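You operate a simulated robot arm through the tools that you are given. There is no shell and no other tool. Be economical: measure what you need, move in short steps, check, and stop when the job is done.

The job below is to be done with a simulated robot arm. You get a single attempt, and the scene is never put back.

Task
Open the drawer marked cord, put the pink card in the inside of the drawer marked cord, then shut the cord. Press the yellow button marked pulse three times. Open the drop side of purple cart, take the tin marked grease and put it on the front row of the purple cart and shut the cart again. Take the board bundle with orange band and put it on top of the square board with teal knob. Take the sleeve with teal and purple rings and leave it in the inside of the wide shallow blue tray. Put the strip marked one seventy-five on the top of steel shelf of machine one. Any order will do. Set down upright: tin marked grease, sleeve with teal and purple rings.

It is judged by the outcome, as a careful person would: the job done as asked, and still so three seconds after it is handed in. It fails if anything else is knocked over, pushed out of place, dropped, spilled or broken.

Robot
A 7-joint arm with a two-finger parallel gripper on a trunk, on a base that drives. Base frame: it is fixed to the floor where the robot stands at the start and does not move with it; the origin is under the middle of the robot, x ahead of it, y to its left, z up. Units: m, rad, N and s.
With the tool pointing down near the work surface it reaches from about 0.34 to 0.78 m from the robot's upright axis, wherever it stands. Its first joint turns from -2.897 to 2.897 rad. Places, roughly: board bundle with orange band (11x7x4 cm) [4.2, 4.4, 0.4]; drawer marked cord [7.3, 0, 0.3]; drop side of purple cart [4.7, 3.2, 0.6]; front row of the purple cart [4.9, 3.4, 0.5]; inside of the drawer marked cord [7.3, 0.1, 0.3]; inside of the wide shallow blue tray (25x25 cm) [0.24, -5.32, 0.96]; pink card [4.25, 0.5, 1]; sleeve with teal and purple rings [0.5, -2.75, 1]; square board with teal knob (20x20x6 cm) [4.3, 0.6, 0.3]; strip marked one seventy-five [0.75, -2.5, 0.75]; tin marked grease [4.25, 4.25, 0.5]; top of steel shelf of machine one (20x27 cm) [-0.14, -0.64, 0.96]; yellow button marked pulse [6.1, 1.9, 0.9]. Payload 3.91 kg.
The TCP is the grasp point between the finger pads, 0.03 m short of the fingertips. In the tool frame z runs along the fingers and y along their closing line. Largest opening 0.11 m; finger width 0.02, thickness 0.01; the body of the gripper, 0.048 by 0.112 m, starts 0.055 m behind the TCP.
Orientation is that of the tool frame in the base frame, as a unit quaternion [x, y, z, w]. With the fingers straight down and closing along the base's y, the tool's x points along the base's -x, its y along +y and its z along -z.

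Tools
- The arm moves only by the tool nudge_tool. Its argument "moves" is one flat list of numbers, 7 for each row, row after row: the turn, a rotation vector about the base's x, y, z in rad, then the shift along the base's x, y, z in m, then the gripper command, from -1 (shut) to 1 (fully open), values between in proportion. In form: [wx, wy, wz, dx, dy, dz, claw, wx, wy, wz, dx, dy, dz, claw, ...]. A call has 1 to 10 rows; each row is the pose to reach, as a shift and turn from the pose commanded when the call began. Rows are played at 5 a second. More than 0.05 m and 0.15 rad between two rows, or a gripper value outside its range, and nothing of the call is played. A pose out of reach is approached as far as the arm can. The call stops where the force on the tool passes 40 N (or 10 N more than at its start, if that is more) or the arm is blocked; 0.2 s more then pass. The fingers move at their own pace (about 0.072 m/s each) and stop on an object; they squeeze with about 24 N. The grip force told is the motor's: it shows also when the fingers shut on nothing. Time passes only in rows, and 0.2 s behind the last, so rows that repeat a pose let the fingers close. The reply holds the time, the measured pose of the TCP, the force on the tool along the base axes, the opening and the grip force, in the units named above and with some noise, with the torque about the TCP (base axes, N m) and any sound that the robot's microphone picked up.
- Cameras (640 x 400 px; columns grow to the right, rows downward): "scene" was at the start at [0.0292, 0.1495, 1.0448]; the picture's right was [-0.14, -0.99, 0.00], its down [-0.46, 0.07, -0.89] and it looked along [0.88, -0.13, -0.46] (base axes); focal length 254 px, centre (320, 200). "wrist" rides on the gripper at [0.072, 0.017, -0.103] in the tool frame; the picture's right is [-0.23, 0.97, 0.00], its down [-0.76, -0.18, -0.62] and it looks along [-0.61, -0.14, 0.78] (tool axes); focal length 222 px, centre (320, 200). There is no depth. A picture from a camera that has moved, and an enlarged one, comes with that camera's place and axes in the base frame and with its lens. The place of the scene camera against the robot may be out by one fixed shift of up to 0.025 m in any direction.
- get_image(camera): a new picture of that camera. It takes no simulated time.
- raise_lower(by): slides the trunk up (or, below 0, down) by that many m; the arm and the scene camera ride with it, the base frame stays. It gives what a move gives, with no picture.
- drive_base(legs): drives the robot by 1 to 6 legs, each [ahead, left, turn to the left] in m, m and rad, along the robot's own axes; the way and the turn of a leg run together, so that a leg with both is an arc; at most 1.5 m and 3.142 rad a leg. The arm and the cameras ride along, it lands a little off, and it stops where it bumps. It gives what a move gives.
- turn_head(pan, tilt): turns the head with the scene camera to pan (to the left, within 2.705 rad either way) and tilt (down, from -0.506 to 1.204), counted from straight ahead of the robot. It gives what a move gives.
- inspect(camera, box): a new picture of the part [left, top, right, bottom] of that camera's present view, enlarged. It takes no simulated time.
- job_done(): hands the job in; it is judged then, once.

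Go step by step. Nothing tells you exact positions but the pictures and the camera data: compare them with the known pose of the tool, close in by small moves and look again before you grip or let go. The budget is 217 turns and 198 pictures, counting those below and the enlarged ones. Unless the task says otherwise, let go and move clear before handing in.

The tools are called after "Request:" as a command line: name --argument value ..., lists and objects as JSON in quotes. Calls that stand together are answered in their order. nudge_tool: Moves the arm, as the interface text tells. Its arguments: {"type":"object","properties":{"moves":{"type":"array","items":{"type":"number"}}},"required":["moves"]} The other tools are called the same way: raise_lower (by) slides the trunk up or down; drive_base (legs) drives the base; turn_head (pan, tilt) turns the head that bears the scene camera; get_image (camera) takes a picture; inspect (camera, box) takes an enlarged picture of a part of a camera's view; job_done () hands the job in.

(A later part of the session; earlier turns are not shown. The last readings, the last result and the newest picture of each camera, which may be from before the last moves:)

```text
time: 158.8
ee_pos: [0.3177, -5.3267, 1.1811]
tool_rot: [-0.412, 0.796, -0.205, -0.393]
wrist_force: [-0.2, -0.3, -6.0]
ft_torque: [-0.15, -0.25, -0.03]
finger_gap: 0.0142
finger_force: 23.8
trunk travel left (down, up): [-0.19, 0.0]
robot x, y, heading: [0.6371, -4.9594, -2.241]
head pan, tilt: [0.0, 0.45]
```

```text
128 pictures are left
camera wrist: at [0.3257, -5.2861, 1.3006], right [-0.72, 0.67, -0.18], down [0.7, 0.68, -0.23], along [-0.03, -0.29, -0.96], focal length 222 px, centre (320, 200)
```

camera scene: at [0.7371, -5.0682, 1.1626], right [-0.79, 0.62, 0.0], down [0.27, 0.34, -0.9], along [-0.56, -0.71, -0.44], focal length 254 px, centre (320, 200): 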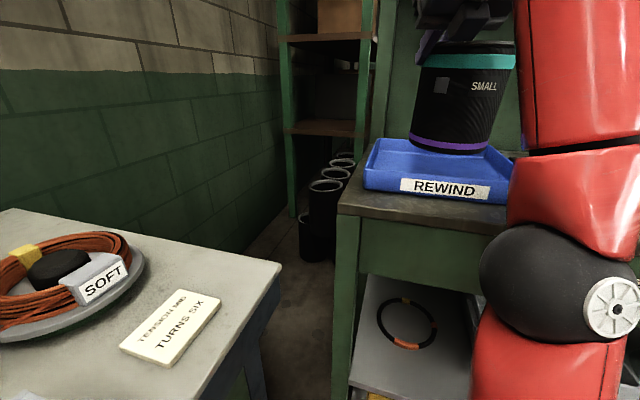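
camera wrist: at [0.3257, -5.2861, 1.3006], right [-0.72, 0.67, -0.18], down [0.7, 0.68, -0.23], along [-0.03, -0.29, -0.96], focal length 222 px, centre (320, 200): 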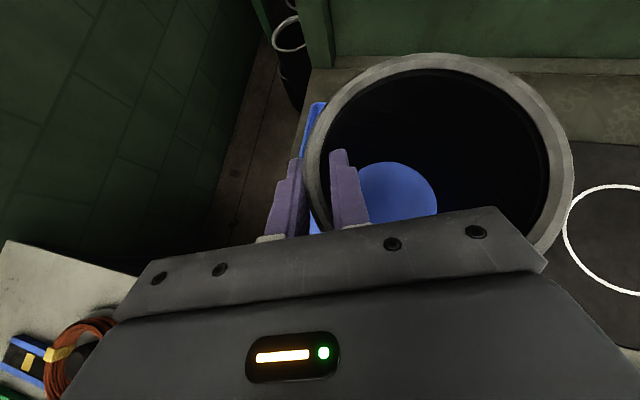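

The sleeve is above the tray, about 3 cm toward the front; shift 2 cm inward and lower in small steps.

Request:
nudge_tool --moves '[0, 0, 0, -0.01, -0.007, -0.005, -1, 0, 0, 0, -0.018, -0.013, -0.015, -1, 0, 0, 0, -0.018, -0.013, -0.03, -1, 0, 0, 0, -0.018, -0.013, -0.04, -1, 0, 0, 0, -0.018, -0.013, -0.048, -1]'

Request:
inspect --camera "scene" --box '[340, 60, 580, 220]'

```text
time: 160.0
ee_pos: [0.2985, -5.3401, 1.131]
tool_rot: [-0.411, 0.796, -0.204, -0.393]
wrist_force: [-0.2, 0.0, -6.1]
ft_torque: [-0.21, -0.27, -0.01]
finger_gap: 0.0145
finger_force: 23.7
trunk travel left (down, up): [-0.19, 0.0]
robot x, y, heading: [0.6391, -4.96, -2.236]
head pan, tilt: [0.0, 0.45]
```

```text
2.50 times, centred on (460, 140) of scene
camera zoom: at [0.7371, -5.0682, 1.1626], right [-0.79, 0.62, 0.0], down [0.27, 0.34, -0.9], along [-0.56, -0.71, -0.44], focal length 634 px, centre (-30, 350)
```

zoom: 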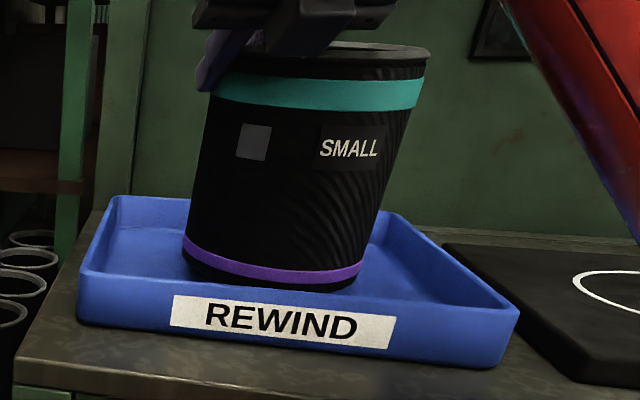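

It is inside the tray, just above the floor. Lower until contact.

Request:
nudge_tool --moves '[0, 0, 0, 0, 0, -0.004, -1, 0, 0, 0, 0, 0, -0.008, -1]'

Request:
inspect --camera "scene" --box '[340, 60, 580, 220]'

```text
time: 160.6
ee_pos: [0.2974, -5.3413, 1.1239]
tool_rot: [-0.412, 0.796, -0.205, -0.394]
wrist_force: [0.2, 0.1, -6.0]
ft_torque: [-0.19, -0.3, 0.02]
finger_gap: 0.0143
finger_force: 23.6
trunk travel left (down, up): [-0.19, 0.0]
robot x, y, heading: [0.6372, -4.9557, -2.232]
head pan, tilt: [0.0, 0.45]
```

```text
2.50 times, centred on (460, 140) of scene
camera zoom: at [0.7371, -5.0682, 1.1626], right [-0.79, 0.62, 0.0], down [0.27, 0.34, -0.9], along [-0.56, -0.71, -0.44], focal length 634 px, centre (-30, 350)
```

zoom: 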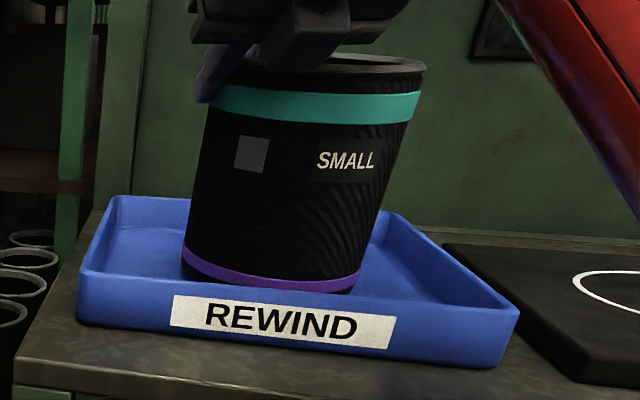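

Request:
nudge_tool --moves '[0, 0, 0, 0, 0, -0.004, -1, 0, 0, 0, 0, 0, -0.008, -1, 0, 0, 0, 0, 0, -0.012, -1]'

Request:
inspect --camera "scene" --box '[340, 60, 580, 220]'

```text
time: 161.3
ee_pos: [0.304, -5.3417, 1.1201]
tool_rot: [-0.412, 0.791, -0.209, -0.4]
wrist_force: [3.3, -1.1, 17.2]
ft_torque: [1.23, -0.62, -0.23]
finger_gap: 0.0144
finger_force: 23.5
trunk travel left (down, up): [-0.19, 0.0]
robot x, y, heading: [0.64, -4.9582, -2.24]
head pan, tilt: [0.0, 0.45]
stopped in row 3: the force on the tool passed its limit at 47 N (the readings are from after the stop); the commanded pose is now the measured one
```

```text
2.50 times, centred on (460, 140) of scene
camera zoom: at [0.7384, -5.0675, 1.1626], right [-0.79, 0.62, 0.0], down [0.27, 0.34, -0.9], along [-0.56, -0.71, -0.43], focal length 634 px, centre (-30, 350)
```

zoom: 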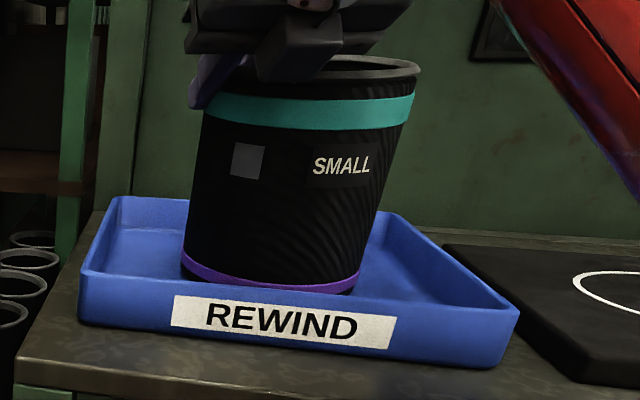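

Set down. Open and retreat along the tool axis.

Request:
nudge_tool --moves '[0, 0, 0, 0, 0, 0.002, -0.2, 0, 0, 0, 0, 0, 0.002, 0.1, 0, 0, 0, 0, 0, 0.002, 0.1, 0, 0, 0, 0.01, 0.014, 0.015, 0.1, 0, 0, 0, 0.022, 0.032, 0.034, 0.1, 0, 0, 0, 0.036, 0.052, 0.055, 0.1, 0, 0, 0, 0.052, 0.074, 0.075, 0.1]'

Request:
inspect --camera "scene" --box '[340, 60, 580, 220]'

Request:
get_image --camera "wrist"

```text
time: 162.9
ee_pos: [0.3542, -5.2686, 1.1956]
tool_rot: [-0.412, 0.792, -0.208, -0.399]
wrist_force: [-0.2, 0.0, -0.5]
ft_torque: [0.01, -0.01, 0.02]
finger_gap: 0.0605
finger_force: 0.1
trunk travel left (down, up): [-0.19, 0.0]
robot x, y, heading: [0.6381, -4.9542, -2.237]
head pan, tilt: [0.0, 0.45]
```

```text
2.50 times, centred on (460, 140) of scene
camera zoom: at [0.7372, -5.0681, 1.1626], right [-0.79, 0.62, 0.0], down [0.27, 0.34, -0.9], along [-0.56, -0.71, -0.44], focal length 634 px, centre (-30, 350)
```

zoom: 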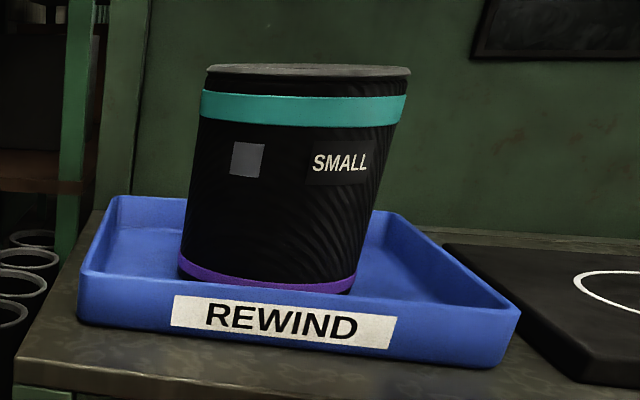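

```text
123 pictures are left
camera wrist: at [0.3627, -5.2263, 1.314], right [-0.72, 0.67, -0.18], down [0.69, 0.68, -0.24], along [-0.03, -0.3, -0.95], focal length 222 px, centre (320, 200)
```

wrist: 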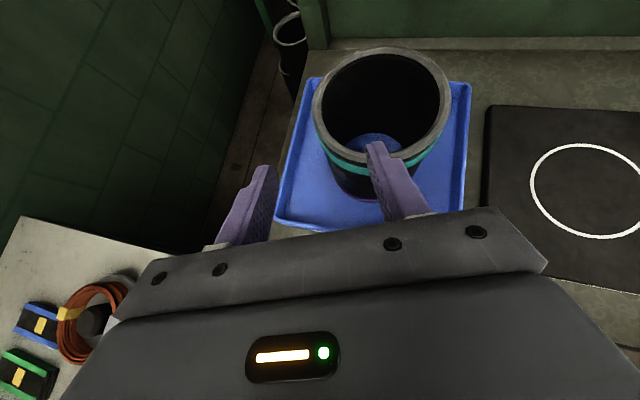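

The sleeve stands upright in the tray. Next I travel back north to the other jobs; I'll go between the sorting table and the winding bench.

Request:
drive_base --legs '[[-0.7, 0, 0], [0, 0, 2.98], [1.2, 0, 0], [0, 0, 0.6], [0.9, 0, 0], [0, 0, 0.72]]'

Request:
turn_head --pan 0.0 --tilt 0.35

Request:
get_image --camera "scene"

```text
time: 187.4
ee_pos: [1.7628, -2.2755, 1.1956]
tool_rot: [0.407, 0.796, 0.203, -0.4]
wrist_force: [0.1, 0.0, -0.2]
ft_torque: [0.0, -0.01, 0.03]
finger_gap: 0.0603
finger_force: 0.0
trunk travel left (down, up): [-0.19, 0.0]
robot x, y, heading: [1.9655, -2.6469, 2.145]
head pan, tilt: [0.0, 0.45]
```

```text
time: 188.1
ee_pos: [1.7615, -2.2764, 1.1948]
tool_rot: [0.406, 0.795, 0.204, -0.401]
wrist_force: [0.3, 0.2, -1.0]
ft_torque: [0.01, 0.0, 0.04]
finger_gap: 0.0605
finger_force: 0.0
trunk travel left (down, up): [-0.19, 0.0]
robot x, y, heading: [1.9645, -2.6451, 2.144]
head pan, tilt: [0.0, 0.351]
```

```text
122 pictures are left
camera scene: at [1.8162, -2.6926, 1.1717], right [0.84, 0.54, 0.0], down [0.19, -0.29, -0.94], along [-0.51, 0.79, -0.34], focal length 254 px, centre (320, 200)
```

scene: 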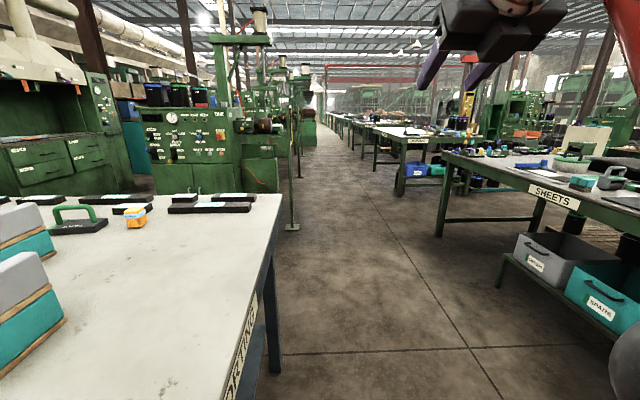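

Continue up the aisle past the SHEETS table and into the gap between it and the next table.

Request:
drive_base --legs '[[0, 0, -0.2], [1.1, 0, 0], [1.1, 0, 0], [0, 0, -0.52], [0.72, 0, 0], [0, 0, -0.85]]'

Request:
get_image --camera "scene"

```text
time: 206.8
ee_pos: [1.5912, 0.3221, 1.1943]
tool_rot: [0.843, 0.297, 0.423, -0.15]
wrist_force: [-0.2, -0.6, -0.4]
ft_torque: [-0.02, 0.0, -0.02]
finger_gap: 0.0604
finger_force: 0.1
trunk travel left (down, up): [-0.19, 0.0]
robot x, y, heading: [1.2369, 0.1041, 0.626]
head pan, tilt: [0.0, 0.351]
```

```text
121 pictures are left
camera scene: at [1.1684, 0.2548, 1.1718], right [0.59, -0.81, 0.0], down [-0.28, -0.2, -0.94], along [0.76, 0.55, -0.34], focal length 254 px, centre (320, 200)
```

scene: 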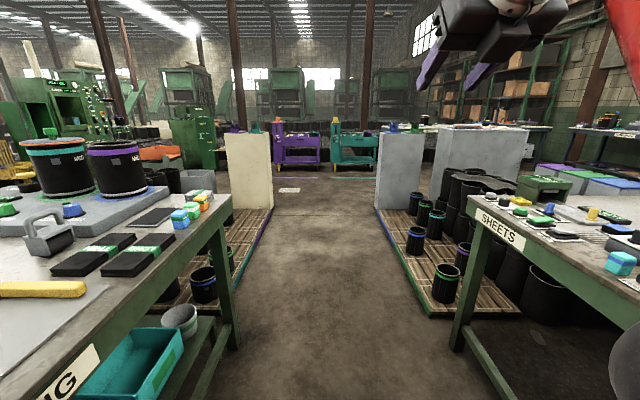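

The purple and teal carts are straight ahead, and the partition to the right should hold the pink card. Zoom there.

Request:
inspect --camera "scene" --box '[370, 90, 640, 230]'

Request:
inspect --camera "scene" --box '[220, 100, 400, 210]'

```text
2.37 times, centred on (505, 160) of scene
camera zoom: at [1.1684, 0.2548, 1.1718], right [0.59, -0.81, 0.0], down [-0.28, -0.2, -0.94], along [0.76, 0.55, -0.34], focal length 602 px, centre (-118, 295)
```

zoom: 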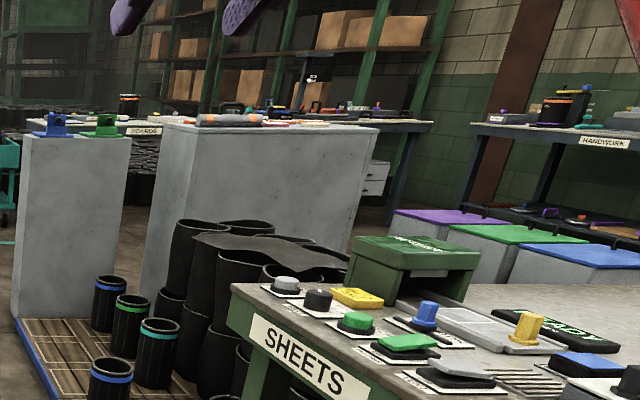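

```text
3.56 times, centred on (310, 155) of scene
camera zoom: at [1.1684, 0.2548, 1.1718], right [0.59, -0.81, 0.0], down [-0.28, -0.2, -0.94], along [0.76, 0.55, -0.34], focal length 902 px, centre (356, 360)
```

zoom: 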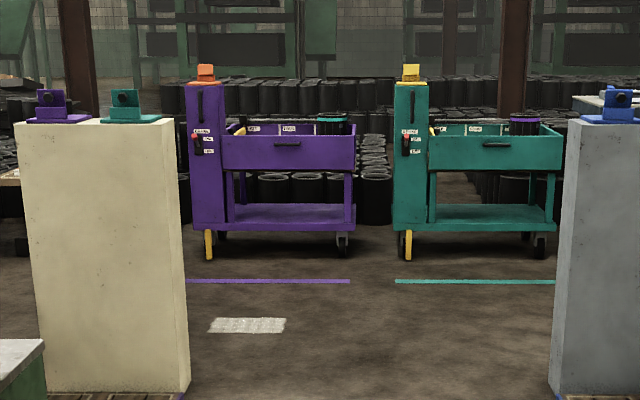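

Cart structure is visible. Drive through the corridor to the open area and look at the BOARDS bench.

Request:
drive_base --legs '[[0, 0, 0.06], [1.5, 0, 0], [1.2, 0, 0]]'

Request:
turn_head --pan -1.0 --tilt 0.35

Request:
get_image --camera "scene"

Request:
turn_head --pan 0.2 --tilt 0.35

Request:
get_image --camera "scene"

```text
time: 220.3
ee_pos: [3.7151, 1.9836, 1.1954]
tool_rot: [0.843, 0.295, 0.424, -0.15]
wrist_force: [-0.2, 0.6, 0.0]
ft_torque: [0.02, -0.02, 0.01]
finger_gap: 0.0606
finger_force: 0.0
trunk travel left (down, up): [-0.19, 0.0]
robot x, y, heading: [3.3528, 1.7694, 0.616]
head pan, tilt: [0.0, 0.351]
```

```text
time: 221.6
ee_pos: [3.7155, 1.9848, 1.1951]
tool_rot: [0.843, 0.295, 0.424, -0.149]
wrist_force: [0.7, 0.3, -0.5]
ft_torque: [-0.01, -0.01, 0.01]
finger_gap: 0.0603
finger_force: 0.1
trunk travel left (down, up): [-0.19, 0.0]
robot x, y, heading: [3.3517, 1.7674, 0.621]
head pan, tilt: [-1.0, 0.351]
```

```text
118 pictures are left
camera scene: at [3.3021, 1.8302, 1.1718], right [-0.37, -0.93, 0.0], down [-0.32, 0.13, -0.94], along [0.87, -0.35, -0.34], focal length 254 px, centre (320, 200)
```

scene: 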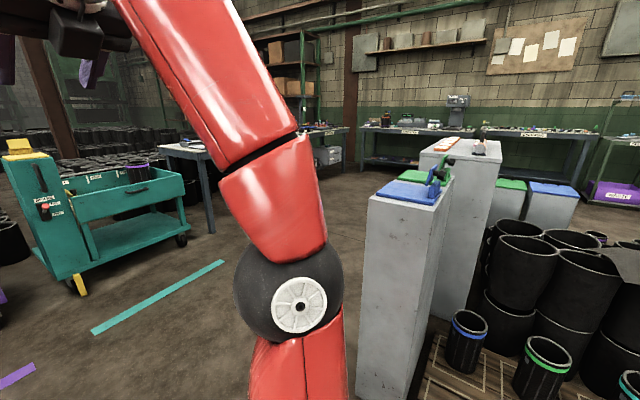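

```text
time: 223.0
ee_pos: [3.7153, 1.9842, 1.1939]
tool_rot: [0.843, 0.295, 0.424, -0.15]
wrist_force: [-0.5, 0.2, 0.1]
ft_torque: [0.0, -0.01, -0.02]
finger_gap: 0.0605
finger_force: 0.0
trunk travel left (down, up): [-0.19, 0.0]
robot x, y, heading: [3.3527, 1.7638, 0.624]
head pan, tilt: [0.201, 0.351]
```

```text
117 pictures are left
camera scene: at [3.2793, 1.9328, 1.1718], right [0.73, -0.68, 0.0], down [-0.23, -0.25, -0.94], along [0.64, 0.69, -0.34], focal length 254 px, centre (320, 200)
```

scene: 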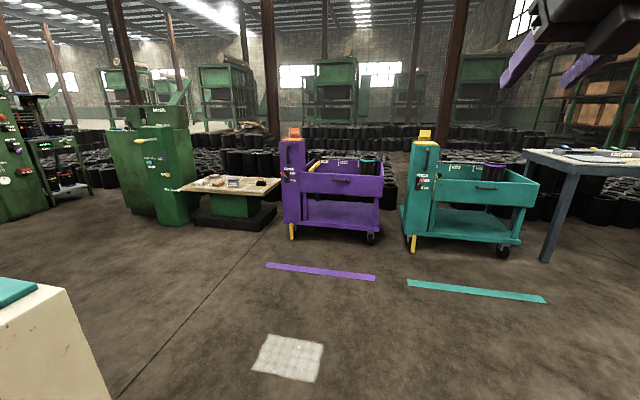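

The low table by the green machine holds the tin and board bundle; the pink card sits on a grey box to the right. Zoom on the low table and cart.

Request:
inspect --camera "scene" --box '[160, 130, 300, 240]'

Request:
inspect --camera "scene" --box '[270, 120, 400, 250]'

```text
3.64 times, centred on (230, 185) of scene
camera zoom: at [3.2793, 1.9328, 1.1718], right [0.73, -0.68, 0.0], down [-0.23, -0.25, -0.94], along [0.64, 0.69, -0.34], focal length 923 px, centre (647, 254)
```

zoom: 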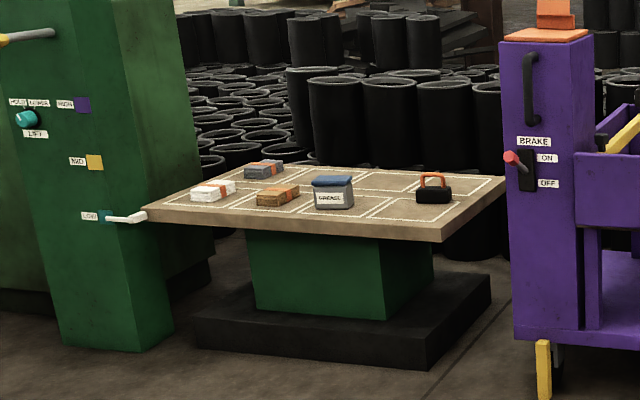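

```text
3.08 times, centred on (335, 185) of scene
camera zoom: at [3.2793, 1.9328, 1.1718], right [0.73, -0.68, 0.0], down [-0.23, -0.25, -0.94], along [0.64, 0.69, -0.34], focal length 781 px, centre (274, 246)
```

zoom: 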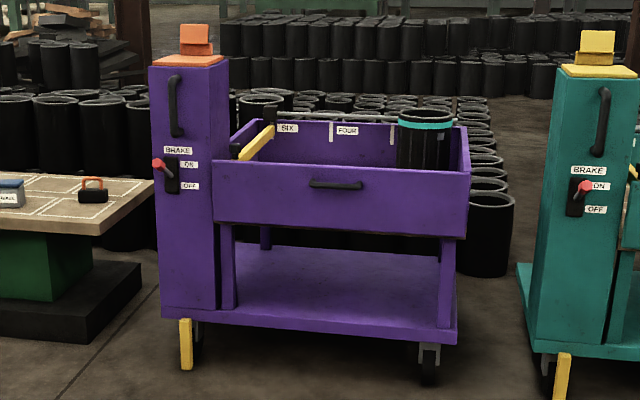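

The lift table has several bundles and the GREASE tin; the cart's drop side has a black handle. I'll move toward the lift table front.

Request:
drive_base --legs '[[0, 1.2, 0], [0.85, 0, 0]]'

Request:
turn_head --pan 0.15 --tilt 0.55

Request:
get_image --camera "scene"

```text
time: 225.8
ee_pos: [3.4975, 2.285, 1.1955]
tool_rot: [0.841, 0.301, 0.425, -0.148]
wrist_force: [0.6, -0.1, -0.2]
ft_torque: [-0.03, -0.01, 0.02]
finger_gap: 0.0604
finger_force: 0.0
trunk travel left (down, up): [-0.19, 0.0]
robot x, y, heading: [3.1406, 2.064, 0.62]
head pan, tilt: [0.201, 0.351]
stopped in leg 1: the robot was blocked; the commanded pose is now the measured one
```

```text
time: 226.5
ee_pos: [3.4984, 2.2849, 1.1953]
tool_rot: [0.841, 0.301, 0.424, -0.147]
wrist_force: [-0.1, 0.0, 0.0]
ft_torque: [0.01, 0.03, -0.02]
finger_gap: 0.0604
finger_force: 0.0
trunk travel left (down, up): [-0.19, 0.0]
robot x, y, heading: [3.1428, 2.0614, 0.62]
head pan, tilt: [0.15, 0.55]
```

```text
114 pictures are left
camera scene: at [3.0687, 2.2225, 1.1536], right [0.7, -0.72, 0.0], down [-0.37, -0.36, -0.85], along [0.61, 0.59, -0.52], focal length 254 px, centre (320, 200)
```

scene: 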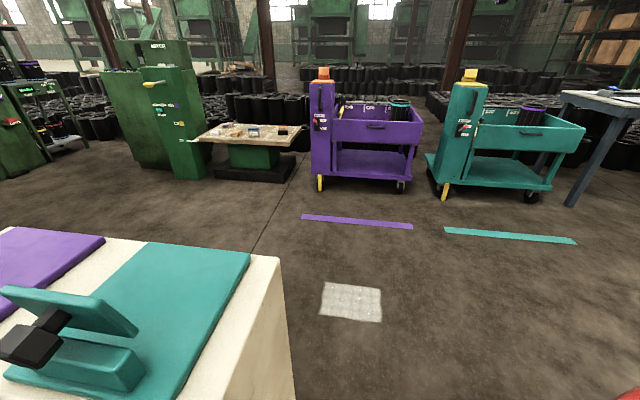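

I touched the cream pillar on my left; it stands. I'll step right, go ahead past it, then left.

Request:
drive_base --legs '[[0, -0.2, 0], [1.1, 0, 0], [0, 0.9, 0]]'

Request:
get_image --camera "scene"

Request:
turn_head --pan 2.6 --tilt 0.35

Request:
get_image --camera "scene"

```text
time: 237.7
ee_pos: [3.9915, 3.4927, 1.1944]
tool_rot: [0.845, 0.29, 0.425, -0.142]
wrist_force: [0.0, -0.7, -0.1]
ft_torque: [-0.01, 0.0, 0.0]
finger_gap: 0.0605
finger_force: 0.1
trunk travel left (down, up): [-0.19, 0.0]
robot x, y, heading: [3.6295, 3.2721, 0.598]
head pan, tilt: [0.15, 0.55]
```

```text
113 pictures are left
camera scene: at [3.5598, 3.44, 1.1535], right [0.68, -0.73, 0.0], down [-0.38, -0.36, -0.85], along [0.63, 0.58, -0.52], focal length 254 px, centre (320, 200)
```

scene: 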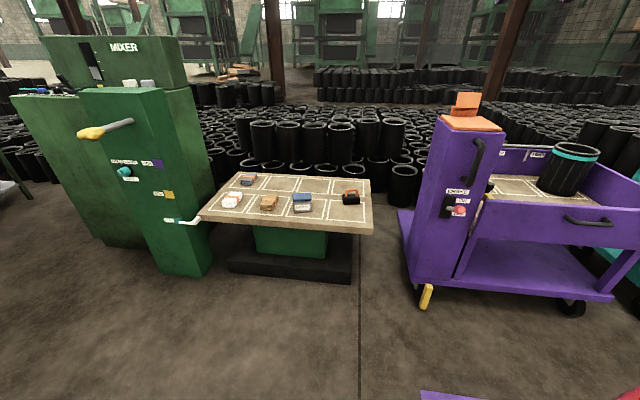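

```text
time: 239.9
ee_pos: [3.9909, 3.492, 1.1951]
tool_rot: [0.844, 0.291, 0.426, -0.144]
wrist_force: [-1.0, -0.8, -0.2]
ft_torque: [0.03, -0.02, 0.02]
finger_gap: 0.0605
finger_force: 0.0
trunk travel left (down, up): [-0.19, 0.0]
robot x, y, heading: [3.6308, 3.2792, 0.596]
head pan, tilt: [2.601, 0.351]
```

```text
112 pictures are left
camera scene: at [3.401, 3.3738, 1.1718], right [-0.06, 1.0, 0.0], down [0.34, 0.02, -0.94], along [-0.94, -0.05, -0.34], focal length 254 px, centre (320, 200)
```

scene: 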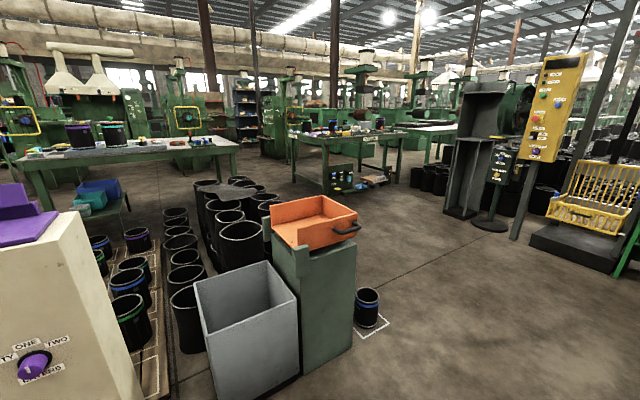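

The pillar is fine. The cart's handle is near (4.75,3.235,0.6), its front facing heading 0.64. I'll move in front of the cart and look.

Request:
drive_base --legs '[[0, -0.7, 0.04], [0.1, 0, 0]]'

Request:
turn_head --pan 0.0 --tilt 0.6

Request:
get_image --camera "scene"

```text
time: 244.5
ee_pos: [4.4619, 2.997, 1.1955]
tool_rot: [0.84, 0.303, 0.424, -0.149]
wrist_force: [0.1, -0.8, -0.5]
ft_torque: [-0.01, 0.02, 0.02]
finger_gap: 0.0605
finger_force: 0.1
trunk travel left (down, up): [-0.19, 0.0]
robot x, y, heading: [4.1084, 2.768, 0.63]
head pan, tilt: [2.601, 0.351]
```

```text
time: 246.8
ee_pos: [4.4617, 2.9982, 1.1937]
tool_rot: [0.84, 0.303, 0.425, -0.149]
wrist_force: [-0.7, 0.2, 0.9]
ft_torque: [0.01, 0.0, 0.0]
finger_gap: 0.0608
finger_force: 0.1
trunk travel left (down, up): [-0.19, 0.0]
robot x, y, heading: [4.1107, 2.7725, 0.626]
head pan, tilt: [0.0, 0.6]
```

```text
111 pictures are left
camera scene: at [4.0404, 2.9211, 1.149], right [0.59, -0.81, 0.0], down [-0.46, -0.33, -0.83], along [0.67, 0.48, -0.56], focal length 254 px, centre (320, 200)
```

scene: 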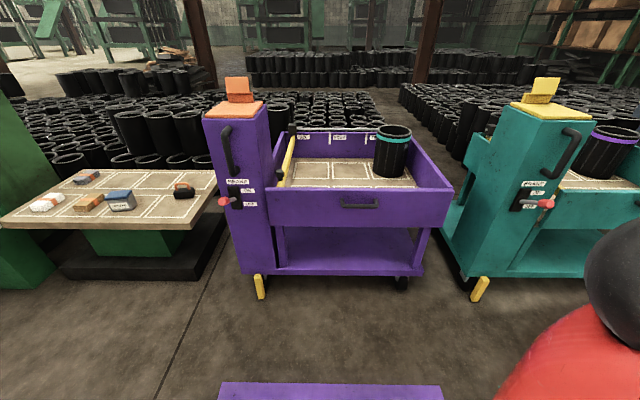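

Request:
inspect --camera "scene" --box '[200, 70, 460, 240]'

Request:
inspect --camera "scene" --box '[0, 150, 220, 270]'

```text
2.35 times, centred on (330, 155) of scene
camera zoom: at [4.0404, 2.9211, 1.149], right [0.59, -0.81, 0.0], down [-0.46, -0.33, -0.83], along [0.67, 0.48, -0.56], focal length 597 px, centre (296, 306)
```

zoom: 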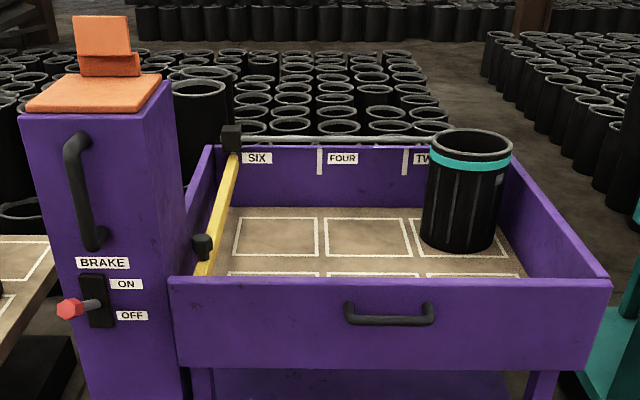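

```text
2.91 times, centred on (110, 210) of scene
camera zoom: at [4.0404, 2.9211, 1.149], right [0.59, -0.81, 0.0], down [-0.46, -0.33, -0.83], along [0.67, 0.48, -0.56], focal length 738 px, centre (931, 171)
```

zoom: 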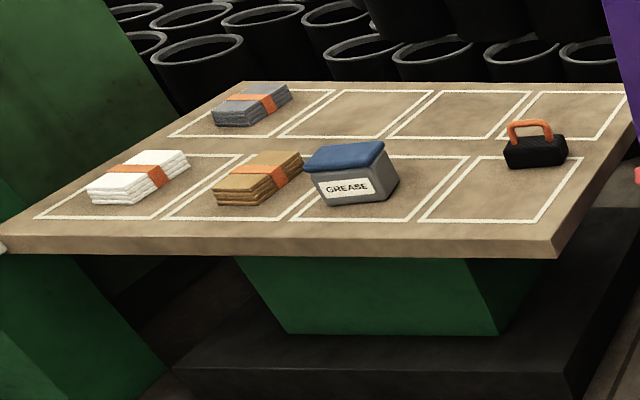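

The handle is a U-bar at about (4.68,3.22,0.65) on a panel hinged at its bottom (z≈0.51). I'll bring the tool down to horizontal with fingers closing vertically, short of the handle.

Request:
nudge_tool --moves '[0.115, 0.06, -0.068, 0.006, 0.006, -0.045, 0.6, 0.231, 0.119, -0.135, 0.012, 0.012, -0.09, 0.6, 0.346, 0.179, -0.203, 0.018, 0.018, -0.135, 0.6, 0.461, 0.239, -0.27, 0.024, 0.024, -0.18, 0.6, 0.577, 0.299, -0.338, 0.03, 0.03, -0.225, 0.6, 0.692, 0.358, -0.406, 0.036, 0.036, -0.27, 0.6, 0.807, 0.418, -0.473, 0.042, 0.042, -0.315, 0.6, 0.922, 0.478, -0.541, 0.048, 0.048, -0.36, 0.6, 1.038, 0.537, -0.608, 0.054, 0.054, -0.405, 0.6, 1.153, 0.597, -0.676, 0.06, 0.06, -0.45, 0.6]'

Request:
get_image --camera "scene"

```text
time: 249.0
ee_pos: [4.5207, 3.0587, 0.7489]
tool_rot: [0.756, -0.297, 0.291, -0.505]
wrist_force: [0.4, 0.2, 1.1]
ft_torque: [0.01, 0.04, 0.01]
finger_gap: 0.088
finger_force: 0.1
trunk travel left (down, up): [-0.19, 0.0]
robot x, y, heading: [4.1102, 2.7702, 0.631]
head pan, tilt: [0.0, 0.6]
```

```text
108 pictures are left
camera scene: at [4.0403, 2.9209, 1.1491], right [0.59, -0.81, 0.0], down [-0.46, -0.33, -0.83], along [0.67, 0.48, -0.56], focal length 254 px, centre (320, 200)
```

scene: 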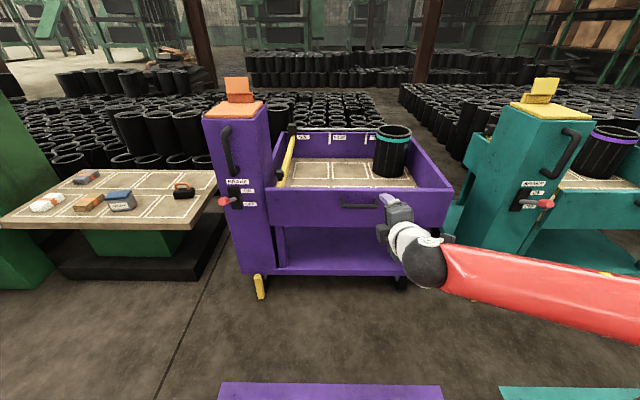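

Request:
nudge_tool --moves '[0.064, 0.033, -0.038, 0.02, 0.025, -0.02, 0.4, 0.128, 0.066, -0.075, 0.04, 0.05, -0.04, 0.2, 0.128, 0.066, -0.075, 0.06, 0.075, -0.06, 0.2, 0.128, 0.066, -0.075, 0.075, 0.095, -0.073, 0.2]'

Request:
inspect --camera "scene" --box '[290, 150, 450, 250]'

Request:
get_image --camera "wrist"

```text
time: 250.0
ee_pos: [4.5988, 3.1537, 0.6712]
tool_rot: [0.719, -0.361, 0.267, -0.531]
wrist_force: [0.8, -0.1, -0.4]
ft_torque: [0.01, 0.0, 0.02]
finger_gap: 0.0659
finger_force: 0.2
trunk travel left (down, up): [-0.19, 0.0]
robot x, y, heading: [4.1092, 2.77, 0.63]
head pan, tilt: [0.0, 0.6]
```

```text
4.00 times, centred on (370, 200) of scene
camera zoom: at [4.0405, 2.9209, 1.149], right [0.59, -0.81, 0.0], down [-0.46, -0.33, -0.83], along [0.67, 0.48, -0.56], focal length 1015 px, centre (120, 200)
```

zoom: 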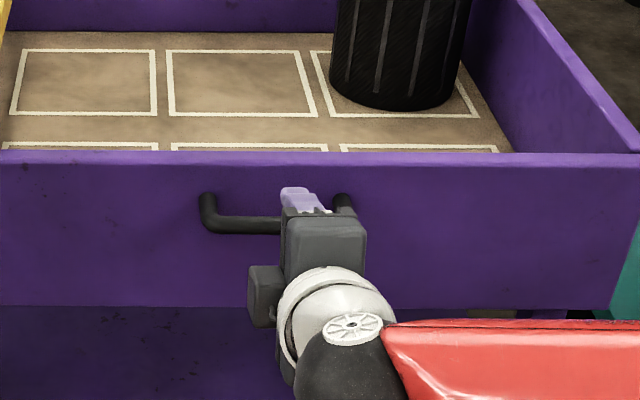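

```text
106 pictures are left
camera wrist: at [4.5583, 3.0338, 0.6855], right [-0.36, 0.01, -0.93], down [-0.89, 0.29, 0.35], along [0.27, 0.96, -0.1], focal length 222 px, centre (320, 200)
```

wrist: 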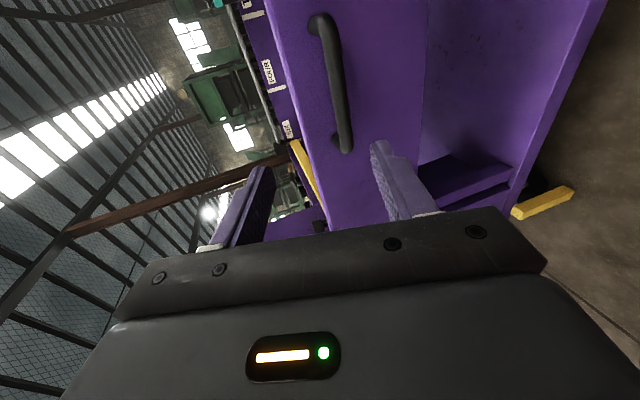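

Triangulating both cameras, the handle bar's centre is at (4.712,3.23,0.608). I'll correct 2 cm down and advance along the tool axis.

Request:
nudge_tool --moves '[0, 0, 0, 0, -0.009, -0.019, 0.2, 0, 0, 0, 0.03, 0.013, -0.031, 0.2, 0, 0, 0, 0.06, 0.036, -0.042, 0.2, 0, 0, 0, 0.075, 0.047, -0.048, 0.2]'

Request:
inspect --camera "scene" --box '[290, 150, 450, 250]'

Request:
get_image --camera "wrist"

```text
time: 251.0
ee_pos: [4.6748, 3.1993, 0.6248]
tool_rot: [0.719, -0.361, 0.267, -0.53]
wrist_force: [-0.3, -0.4, 0.0]
ft_torque: [0.0, 0.02, 0.0]
finger_gap: 0.0659
finger_force: 0.0
trunk travel left (down, up): [-0.19, 0.0]
robot x, y, heading: [4.1107, 2.7691, 0.629]
head pan, tilt: [0.0, 0.6]
```

```text
4.00 times, centred on (370, 200) of scene
camera zoom: at [4.0405, 2.921, 1.149], right [0.59, -0.81, 0.0], down [-0.46, -0.33, -0.83], along [0.67, 0.48, -0.56], focal length 1015 px, centre (120, 200)
```

zoom: 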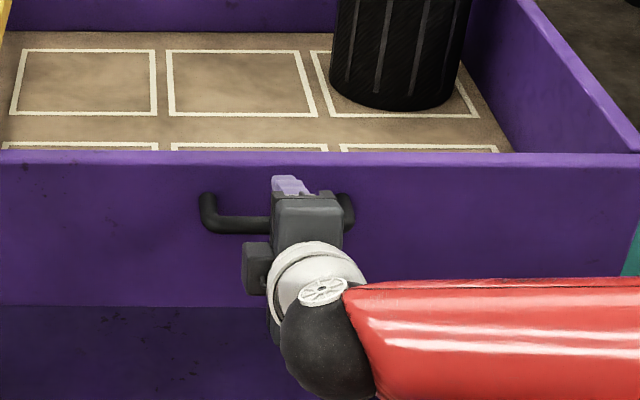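

```text
104 pictures are left
camera wrist: at [4.6354, 3.0797, 0.6387], right [-0.37, 0.01, -0.93], down [-0.89, 0.29, 0.35], along [0.27, 0.96, -0.1], focal length 222 px, centre (320, 200)
```

wrist: 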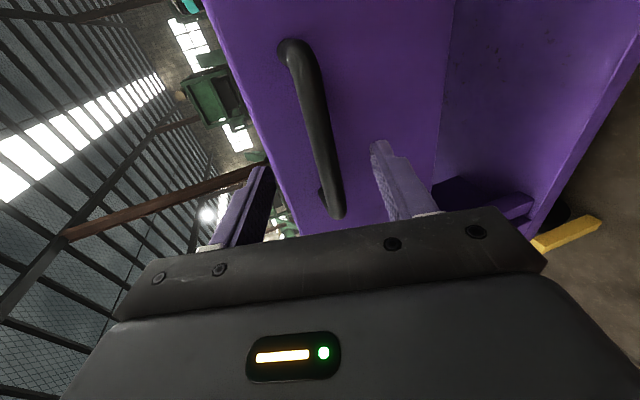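

The bar is between the fingers. Advance the last 3.5 cm and close.

Request:
nudge_tool --moves '[0, 0, 0, 0.015, 0.011, -0.006, 0.2, 0, 0, 0, 0.028, 0.021, -0.011, 0.2, 0, 0, 0, 0.028, 0.021, -0.011, -1, 0, 0, 0, 0.028, 0.021, -0.011, -1, 0, 0, 0, 0.028, 0.021, -0.011, -1]'

Request:
get_image --camera "wrist"

```text
time: 252.2
ee_pos: [4.7004, 3.2207, 0.61]
tool_rot: [0.721, -0.36, 0.265, -0.529]
wrist_force: [-7.7, -5.9, -13.5]
ft_torque: [0.35, 0.3, -0.23]
finger_gap: 0.0156
finger_force: 45.5
trunk travel left (down, up): [-0.19, 0.0]
robot x, y, heading: [4.1065, 2.7716, 0.626]
head pan, tilt: [0.0, 0.6]
```

```text
103 pictures are left
camera wrist: at [4.6609, 3.1009, 0.6245], right [-0.37, 0.01, -0.93], down [-0.89, 0.29, 0.36], along [0.27, 0.96, -0.1], focal length 222 px, centre (320, 200)
```

wrist: 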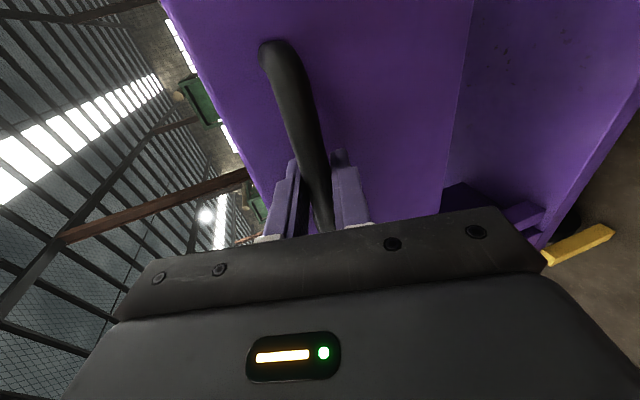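

Gripped the bar. Pull gently outward and slightly down along the hinge arc.

Request:
nudge_tool --moves '[0, 0, 0, -0.008, -0.006, -0.003, -1, 0, 0, 0, -0.017, -0.012, -0.008, -1, 0, 0, 0, -0.026, -0.019, -0.016, -1, 0, 0, 0, -0.034, -0.025, -0.024, -1, 0, 0, 0, -0.039, -0.028, -0.032, -1]'

Request:
inspect --camera "scene" --box '[270, 140, 470, 265]'

```text
time: 253.4
ee_pos: [4.6623, 3.1946, 0.584]
tool_rot: [0.718, -0.359, 0.268, -0.532]
wrist_force: [-1.3, -1.7, 2.7]
ft_torque: [0.85, 0.34, 0.12]
finger_gap: 0.0155
finger_force: 45.0
trunk travel left (down, up): [-0.19, 0.0]
robot x, y, heading: [4.1091, 2.7739, 0.633]
head pan, tilt: [0.0, 0.6]
```

```text
3.20 times, centred on (370, 202) of scene
camera zoom: at [4.0403, 2.9206, 1.1495], right [0.59, -0.81, 0.0], down [-0.46, -0.33, -0.83], along [0.67, 0.48, -0.56], focal length 812 px, centre (160, 192)
```

zoom: 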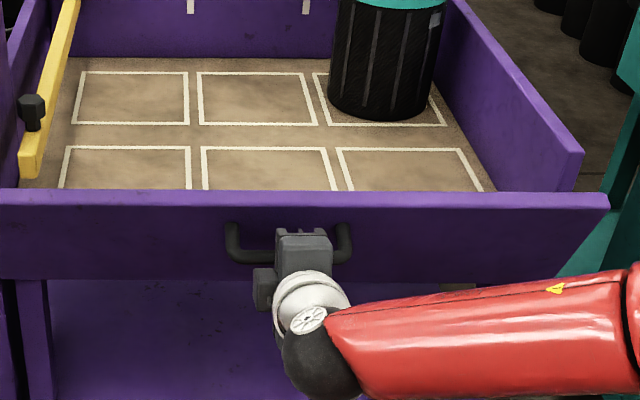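

Opening well. Continue along the arc, letting the tool pitch a little.

Request:
nudge_tool --moves '[0.04, -0.055, 0, -0.007, -0.005, -0.014, -1, 0.08, -0.11, 0, -0.013, -0.01, -0.028, -1, 0.12, -0.165, 0, -0.018, -0.013, -0.042, -1, 0.16, -0.22, 0, -0.021, -0.015, -0.056, -1, 0.18, -0.25, 0, -0.022, -0.016, -0.07, -1]'

Request:
inspect --camera "scene" --box '[270, 140, 470, 265]'

```text
time: 254.6
ee_pos: [4.6575, 3.1888, 0.5778]
tool_rot: [0.709, -0.355, 0.273, -0.545]
wrist_force: [-20.4, -17.4, 25.6]
ft_torque: [0.79, 0.41, -0.22]
finger_gap: 0.0159
finger_force: 44.9
out of reach, approached as far as the arm can: row 1, 2, 3, 4, 5
trunk travel left (down, up): [-0.19, 0.0]
robot x, y, heading: [4.1098, 2.772, 0.624]
head pan, tilt: [0.0, 0.6]
```

```text
3.20 times, centred on (370, 202) of scene
camera zoom: at [4.0381, 2.919, 1.1493], right [0.59, -0.81, 0.0], down [-0.46, -0.33, -0.83], along [0.67, 0.49, -0.56], focal length 812 px, centre (160, 192)
```

zoom: 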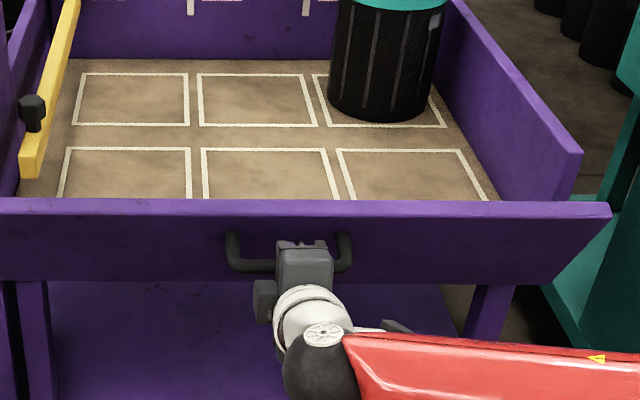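

The arm is at its joint limits with the trunk raised. I'll release, back off, and lower the trunk.

Request:
nudge_tool --moves '[0, 0, 0, 0, 0, 0.0, 0.2, 0, 0, 0, 0, 0, 0.0, 0.3, 0, 0, 0, 0, 0, 0, 0.3, 0, 0, 0, -0.03, -0.022, 0.01, 0.3, 0, 0, 0, -0.06, -0.045, 0.03, 0.3, 0, 0, 0, -0.09, -0.067, 0.06, 0.3]'

Request:
raise_lower --by -0.12

Request:
inspect --camera "scene" --box '[220, 100, 500, 275]'

```text
time: 256.0
ee_pos: [4.5706, 3.1237, 0.6344]
tool_rot: [0.711, -0.356, 0.274, -0.542]
wrist_force: [0.1, 0.4, -0.3]
ft_torque: [0.0, -0.01, 0.0]
finger_gap: 0.0716
finger_force: 0.0
trunk travel left (down, up): [-0.19, 0.0]
robot x, y, heading: [4.1116, 2.773, 0.625]
head pan, tilt: [0.0, 0.6]
```

```text
time: 257.5
ee_pos: [4.5721, 3.1237, 0.5146]
tool_rot: [0.71, -0.356, 0.273, -0.542]
wrist_force: [0.3, -0.2, 0.1]
ft_torque: [0.0, 0.0, -0.03]
finger_gap: 0.0715
finger_force: 0.0
trunk travel left (down, up): [-0.07, 0.12]
robot x, y, heading: [4.111, 2.7666, 0.626]
head pan, tilt: [0.0, 0.6]
```

```text
2.29 times, centred on (360, 188) of scene
camera zoom: at [4.0405, 2.921, 1.029], right [0.59, -0.81, 0.0], down [-0.46, -0.33, -0.82], along [0.67, 0.48, -0.57], focal length 580 px, centre (229, 229)
```

zoom: 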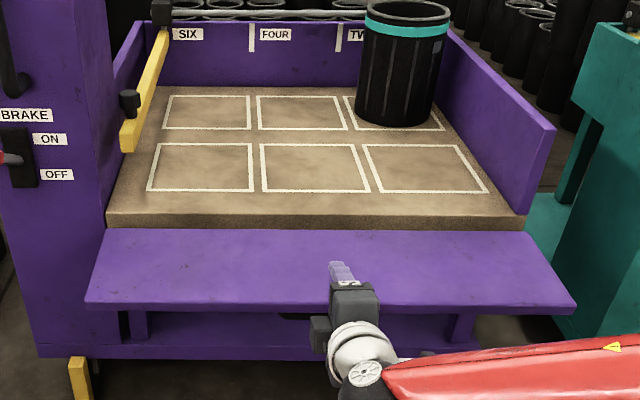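

The drop side is down, and the front row of squares is free. Now raise the tool, back off and move to the lift table for the tin.

Request:
nudge_tool --moves '[0, 0, 0, -0.02, -0.015, 0.04, 0.3, 0, 0, 0, -0.04, -0.03, 0.08, 0.3, 0, 0, 0, -0.06, -0.045, 0.12, 0.3, 0, 0, 0, -0.08, -0.06, 0.16, 0.3, 0, 0, 0, -0.1, -0.075, 0.2, 0.3]'

Request:
drive_base --legs '[[-0.2, 0, 0], [0, 1.05, 0], [0.45, 0, 0]]'

Request:
turn_head --pan 0.1 --tilt 0.7

Request:
get_image --camera "scene"

```text
time: 258.7
ee_pos: [4.473, 3.0489, 0.7181]
tool_rot: [0.711, -0.356, 0.273, -0.542]
wrist_force: [0.5, 0.5, 0.5]
ft_torque: [0.03, -0.02, 0.02]
finger_gap: 0.0714
finger_force: 0.1
trunk travel left (down, up): [-0.07, 0.12]
robot x, y, heading: [4.1085, 2.7682, 0.623]
head pan, tilt: [0.0, 0.6]
```

```text
time: 267.6
ee_pos: [4.0901, 4.0522, 0.7179]
tool_rot: [0.707, -0.361, 0.277, -0.541]
wrist_force: [-0.5, -0.4, -0.2]
ft_torque: [-0.02, -0.01, 0.02]
finger_gap: 0.0718
finger_force: 0.1
trunk travel left (down, up): [-0.07, 0.12]
robot x, y, heading: [3.7215, 3.7817, 0.611]
head pan, tilt: [0.0, 0.6]
```

```text
time: 268.3
ee_pos: [4.0917, 4.0525, 0.7169]
tool_rot: [0.708, -0.361, 0.277, -0.54]
wrist_force: [-0.2, -0.1, 0.0]
ft_torque: [0.05, -0.01, 0.0]
finger_gap: 0.0714
finger_force: 0.0
trunk travel left (down, up): [-0.07, 0.12]
robot x, y, heading: [3.7236, 3.7803, 0.613]
head pan, tilt: [0.099, 0.7]
```

```text
99 pictures are left
camera scene: at [3.6481, 3.9369, 1.0204], right [0.65, -0.76, 0.0], down [-0.49, -0.42, -0.77], along [0.58, 0.5, -0.64], focal length 254 px, centre (320, 200)
```

scene: 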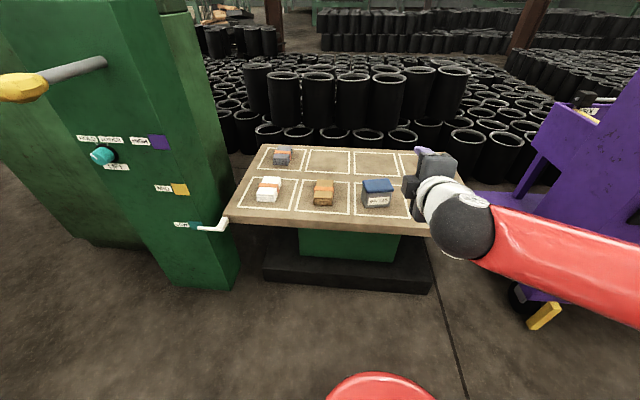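

Request:
inspect --camera "scene" --box '[220, 130, 480, 250]'

```text
2.46 times, centred on (350, 190) of scene
camera zoom: at [3.6481, 3.9369, 1.0204], right [0.65, -0.76, 0.0], down [-0.49, -0.42, -0.77], along [0.58, 0.5, -0.64], focal length 625 px, centre (246, 225)
```

zoom: 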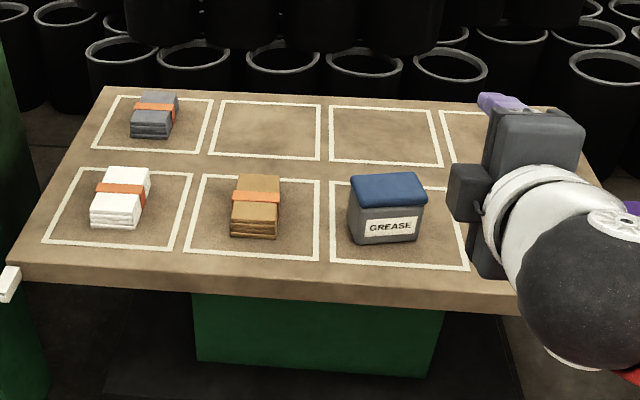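

The tin is about 0.106 wide and 0.08 deep at (4.325,4.258), so I'll grip it front-to-back from above. Pitch the tool down and drive 0.2 m closer.

Request:
nudge_tool --moves '[-0.083, 0.119, 0, 0, 0, 0, 1, -0.167, 0.237, 0, 0, 0, 0, 1, -0.25, 0.356, 0, 0, 0, 0, 1, -0.333, 0.474, 0, 0, 0, 0, 1, -0.417, 0.593, 0, 0, 0, 0, 1, -0.5, 0.711, 0, 0, 0, 0, 1, -0.583, 0.83, 0, 0, 0, 0, 1, -0.667, 0.948, 0, 0, 0, 0, 1, -0.75, 1.067, 0, 0, 0, 0, 1]'

Request:
drive_base --legs '[[0.2, 0, 0]]'

Request:
nudge_tool --moves '[0, 0, 0.08, 0.018, 0.022, -0.02, 1, 0, 0, 0.157, 0.035, 0.045, -0.04, 1, 0, 0, 0.157, 0.053, 0.068, -0.06, 1, 0, 0, 0.157, 0.07, 0.09, -0.08, 1]'

Request:
get_image --camera "wrist"

Request:
get_image --camera "scene"

```text
time: 270.3
ee_pos: [4.0905, 4.0524, 0.7174]
tool_rot: [0.889, -0.459, -0.006, -0.003]
wrist_force: [1.0, -0.3, -0.5]
ft_torque: [0.02, 0.0, 0.0]
finger_gap: 0.1099
finger_force: 0.1
trunk travel left (down, up): [-0.07, 0.12]
robot x, y, heading: [3.7228, 3.7819, 0.61]
head pan, tilt: [0.099, 0.7]
```

```text
time: 271.9
ee_pos: [4.2511, 4.1645, 0.7176]
tool_rot: [0.888, -0.46, -0.005, -0.003]
wrist_force: [-0.2, 0.1, -0.2]
ft_torque: [0.01, 0.04, -0.02]
finger_gap: 0.1101
finger_force: 0.1
trunk travel left (down, up): [-0.07, 0.12]
robot x, y, heading: [3.8786, 3.896, 0.61]
head pan, tilt: [0.099, 0.7]
```

```text
time: 272.9
ee_pos: [4.3202, 4.256, 0.6377]
tool_rot: [0.921, -0.39, -0.006, -0.003]
wrist_force: [-0.1, 0.2, -0.6]
ft_torque: [0.04, -0.01, -0.03]
finger_gap: 0.11
finger_force: 0.1
trunk travel left (down, up): [-0.07, 0.12]
robot x, y, heading: [3.8869, 3.8956, 0.61]
head pan, tilt: [0.099, 0.7]
```

```text
97 pictures are left
camera wrist: at [4.3597, 4.1909, 0.7385], right [-0.86, -0.52, 0.0], down [-0.4, 0.66, 0.63], along [-0.33, 0.54, -0.77], focal length 222 px, centre (320, 200)
```

wrist: 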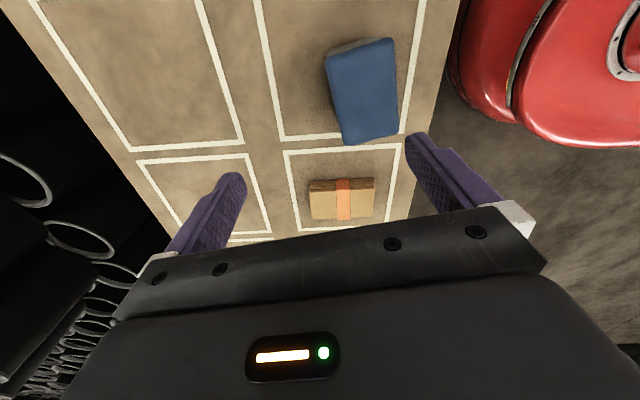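

```text
96 pictures are left
camera scene: at [3.8098, 4.0498, 1.0204], right [0.65, -0.76, 0.0], down [-0.49, -0.42, -0.76], along [0.58, 0.5, -0.64], focal length 254 px, centre (320, 200)
```

scene: 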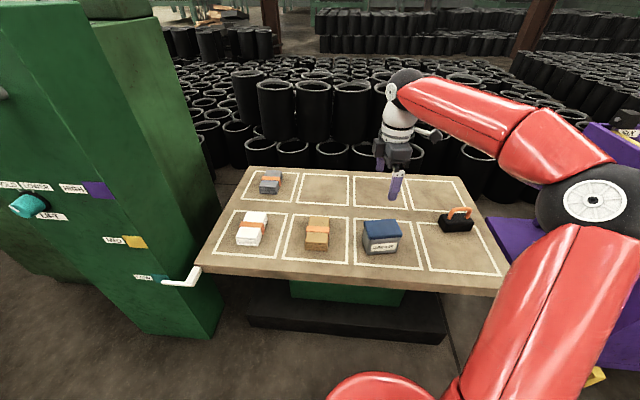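

Tin lid centre from the wrist view ≈(4.286,4.220), aligned with the tool. Shift over it and descend partly.

Request:
nudge_tool --moves '[0, 0, 0, -0.018, -0.018, 0, 1, 0, 0, 0, -0.035, -0.036, 0, 1, 0, 0, 0, -0.035, -0.036, -0.04, 1, 0, 0, 0, -0.035, -0.036, -0.08, 1]'

Request:
get_image --camera "wrist"

Request:
inspect --camera "scene" --box '[290, 130, 490, 290]'

```text
time: 273.9
ee_pos: [4.286, 4.2183, 0.5586]
tool_rot: [0.921, -0.389, -0.006, -0.003]
wrist_force: [0.0, -0.7, -1.0]
ft_torque: [0.03, 0.01, 0.0]
finger_gap: 0.1099
finger_force: 0.0
trunk travel left (down, up): [-0.07, 0.12]
robot x, y, heading: [3.8865, 3.8941, 0.612]
head pan, tilt: [0.099, 0.7]
```

```text
95 pictures are left
camera wrist: at [4.3252, 4.1523, 0.6594], right [-0.86, -0.52, 0.0], down [-0.4, 0.66, 0.63], along [-0.33, 0.54, -0.77], focal length 222 px, centre (320, 200)
```

wrist: 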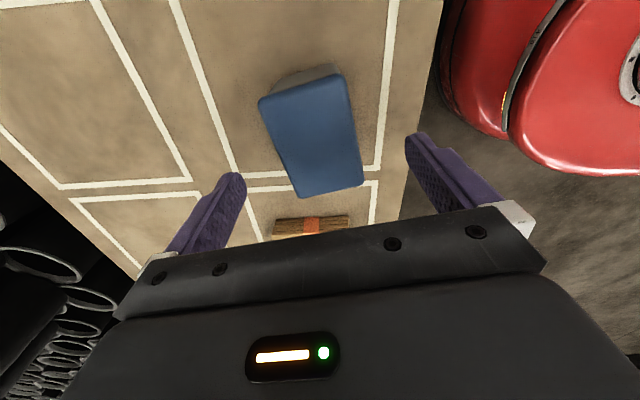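

```text
2.50 times, centred on (390, 210) of scene
camera zoom: at [3.8098, 4.0499, 1.0204], right [0.65, -0.76, 0.0], down [-0.49, -0.42, -0.76], along [0.58, 0.5, -0.64], focal length 634 px, centre (145, 175)
```

zoom: 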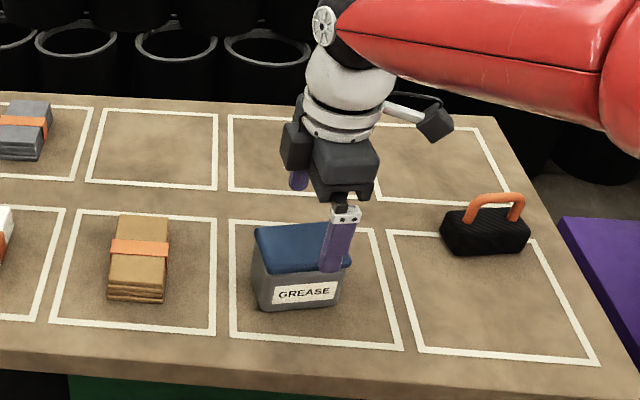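

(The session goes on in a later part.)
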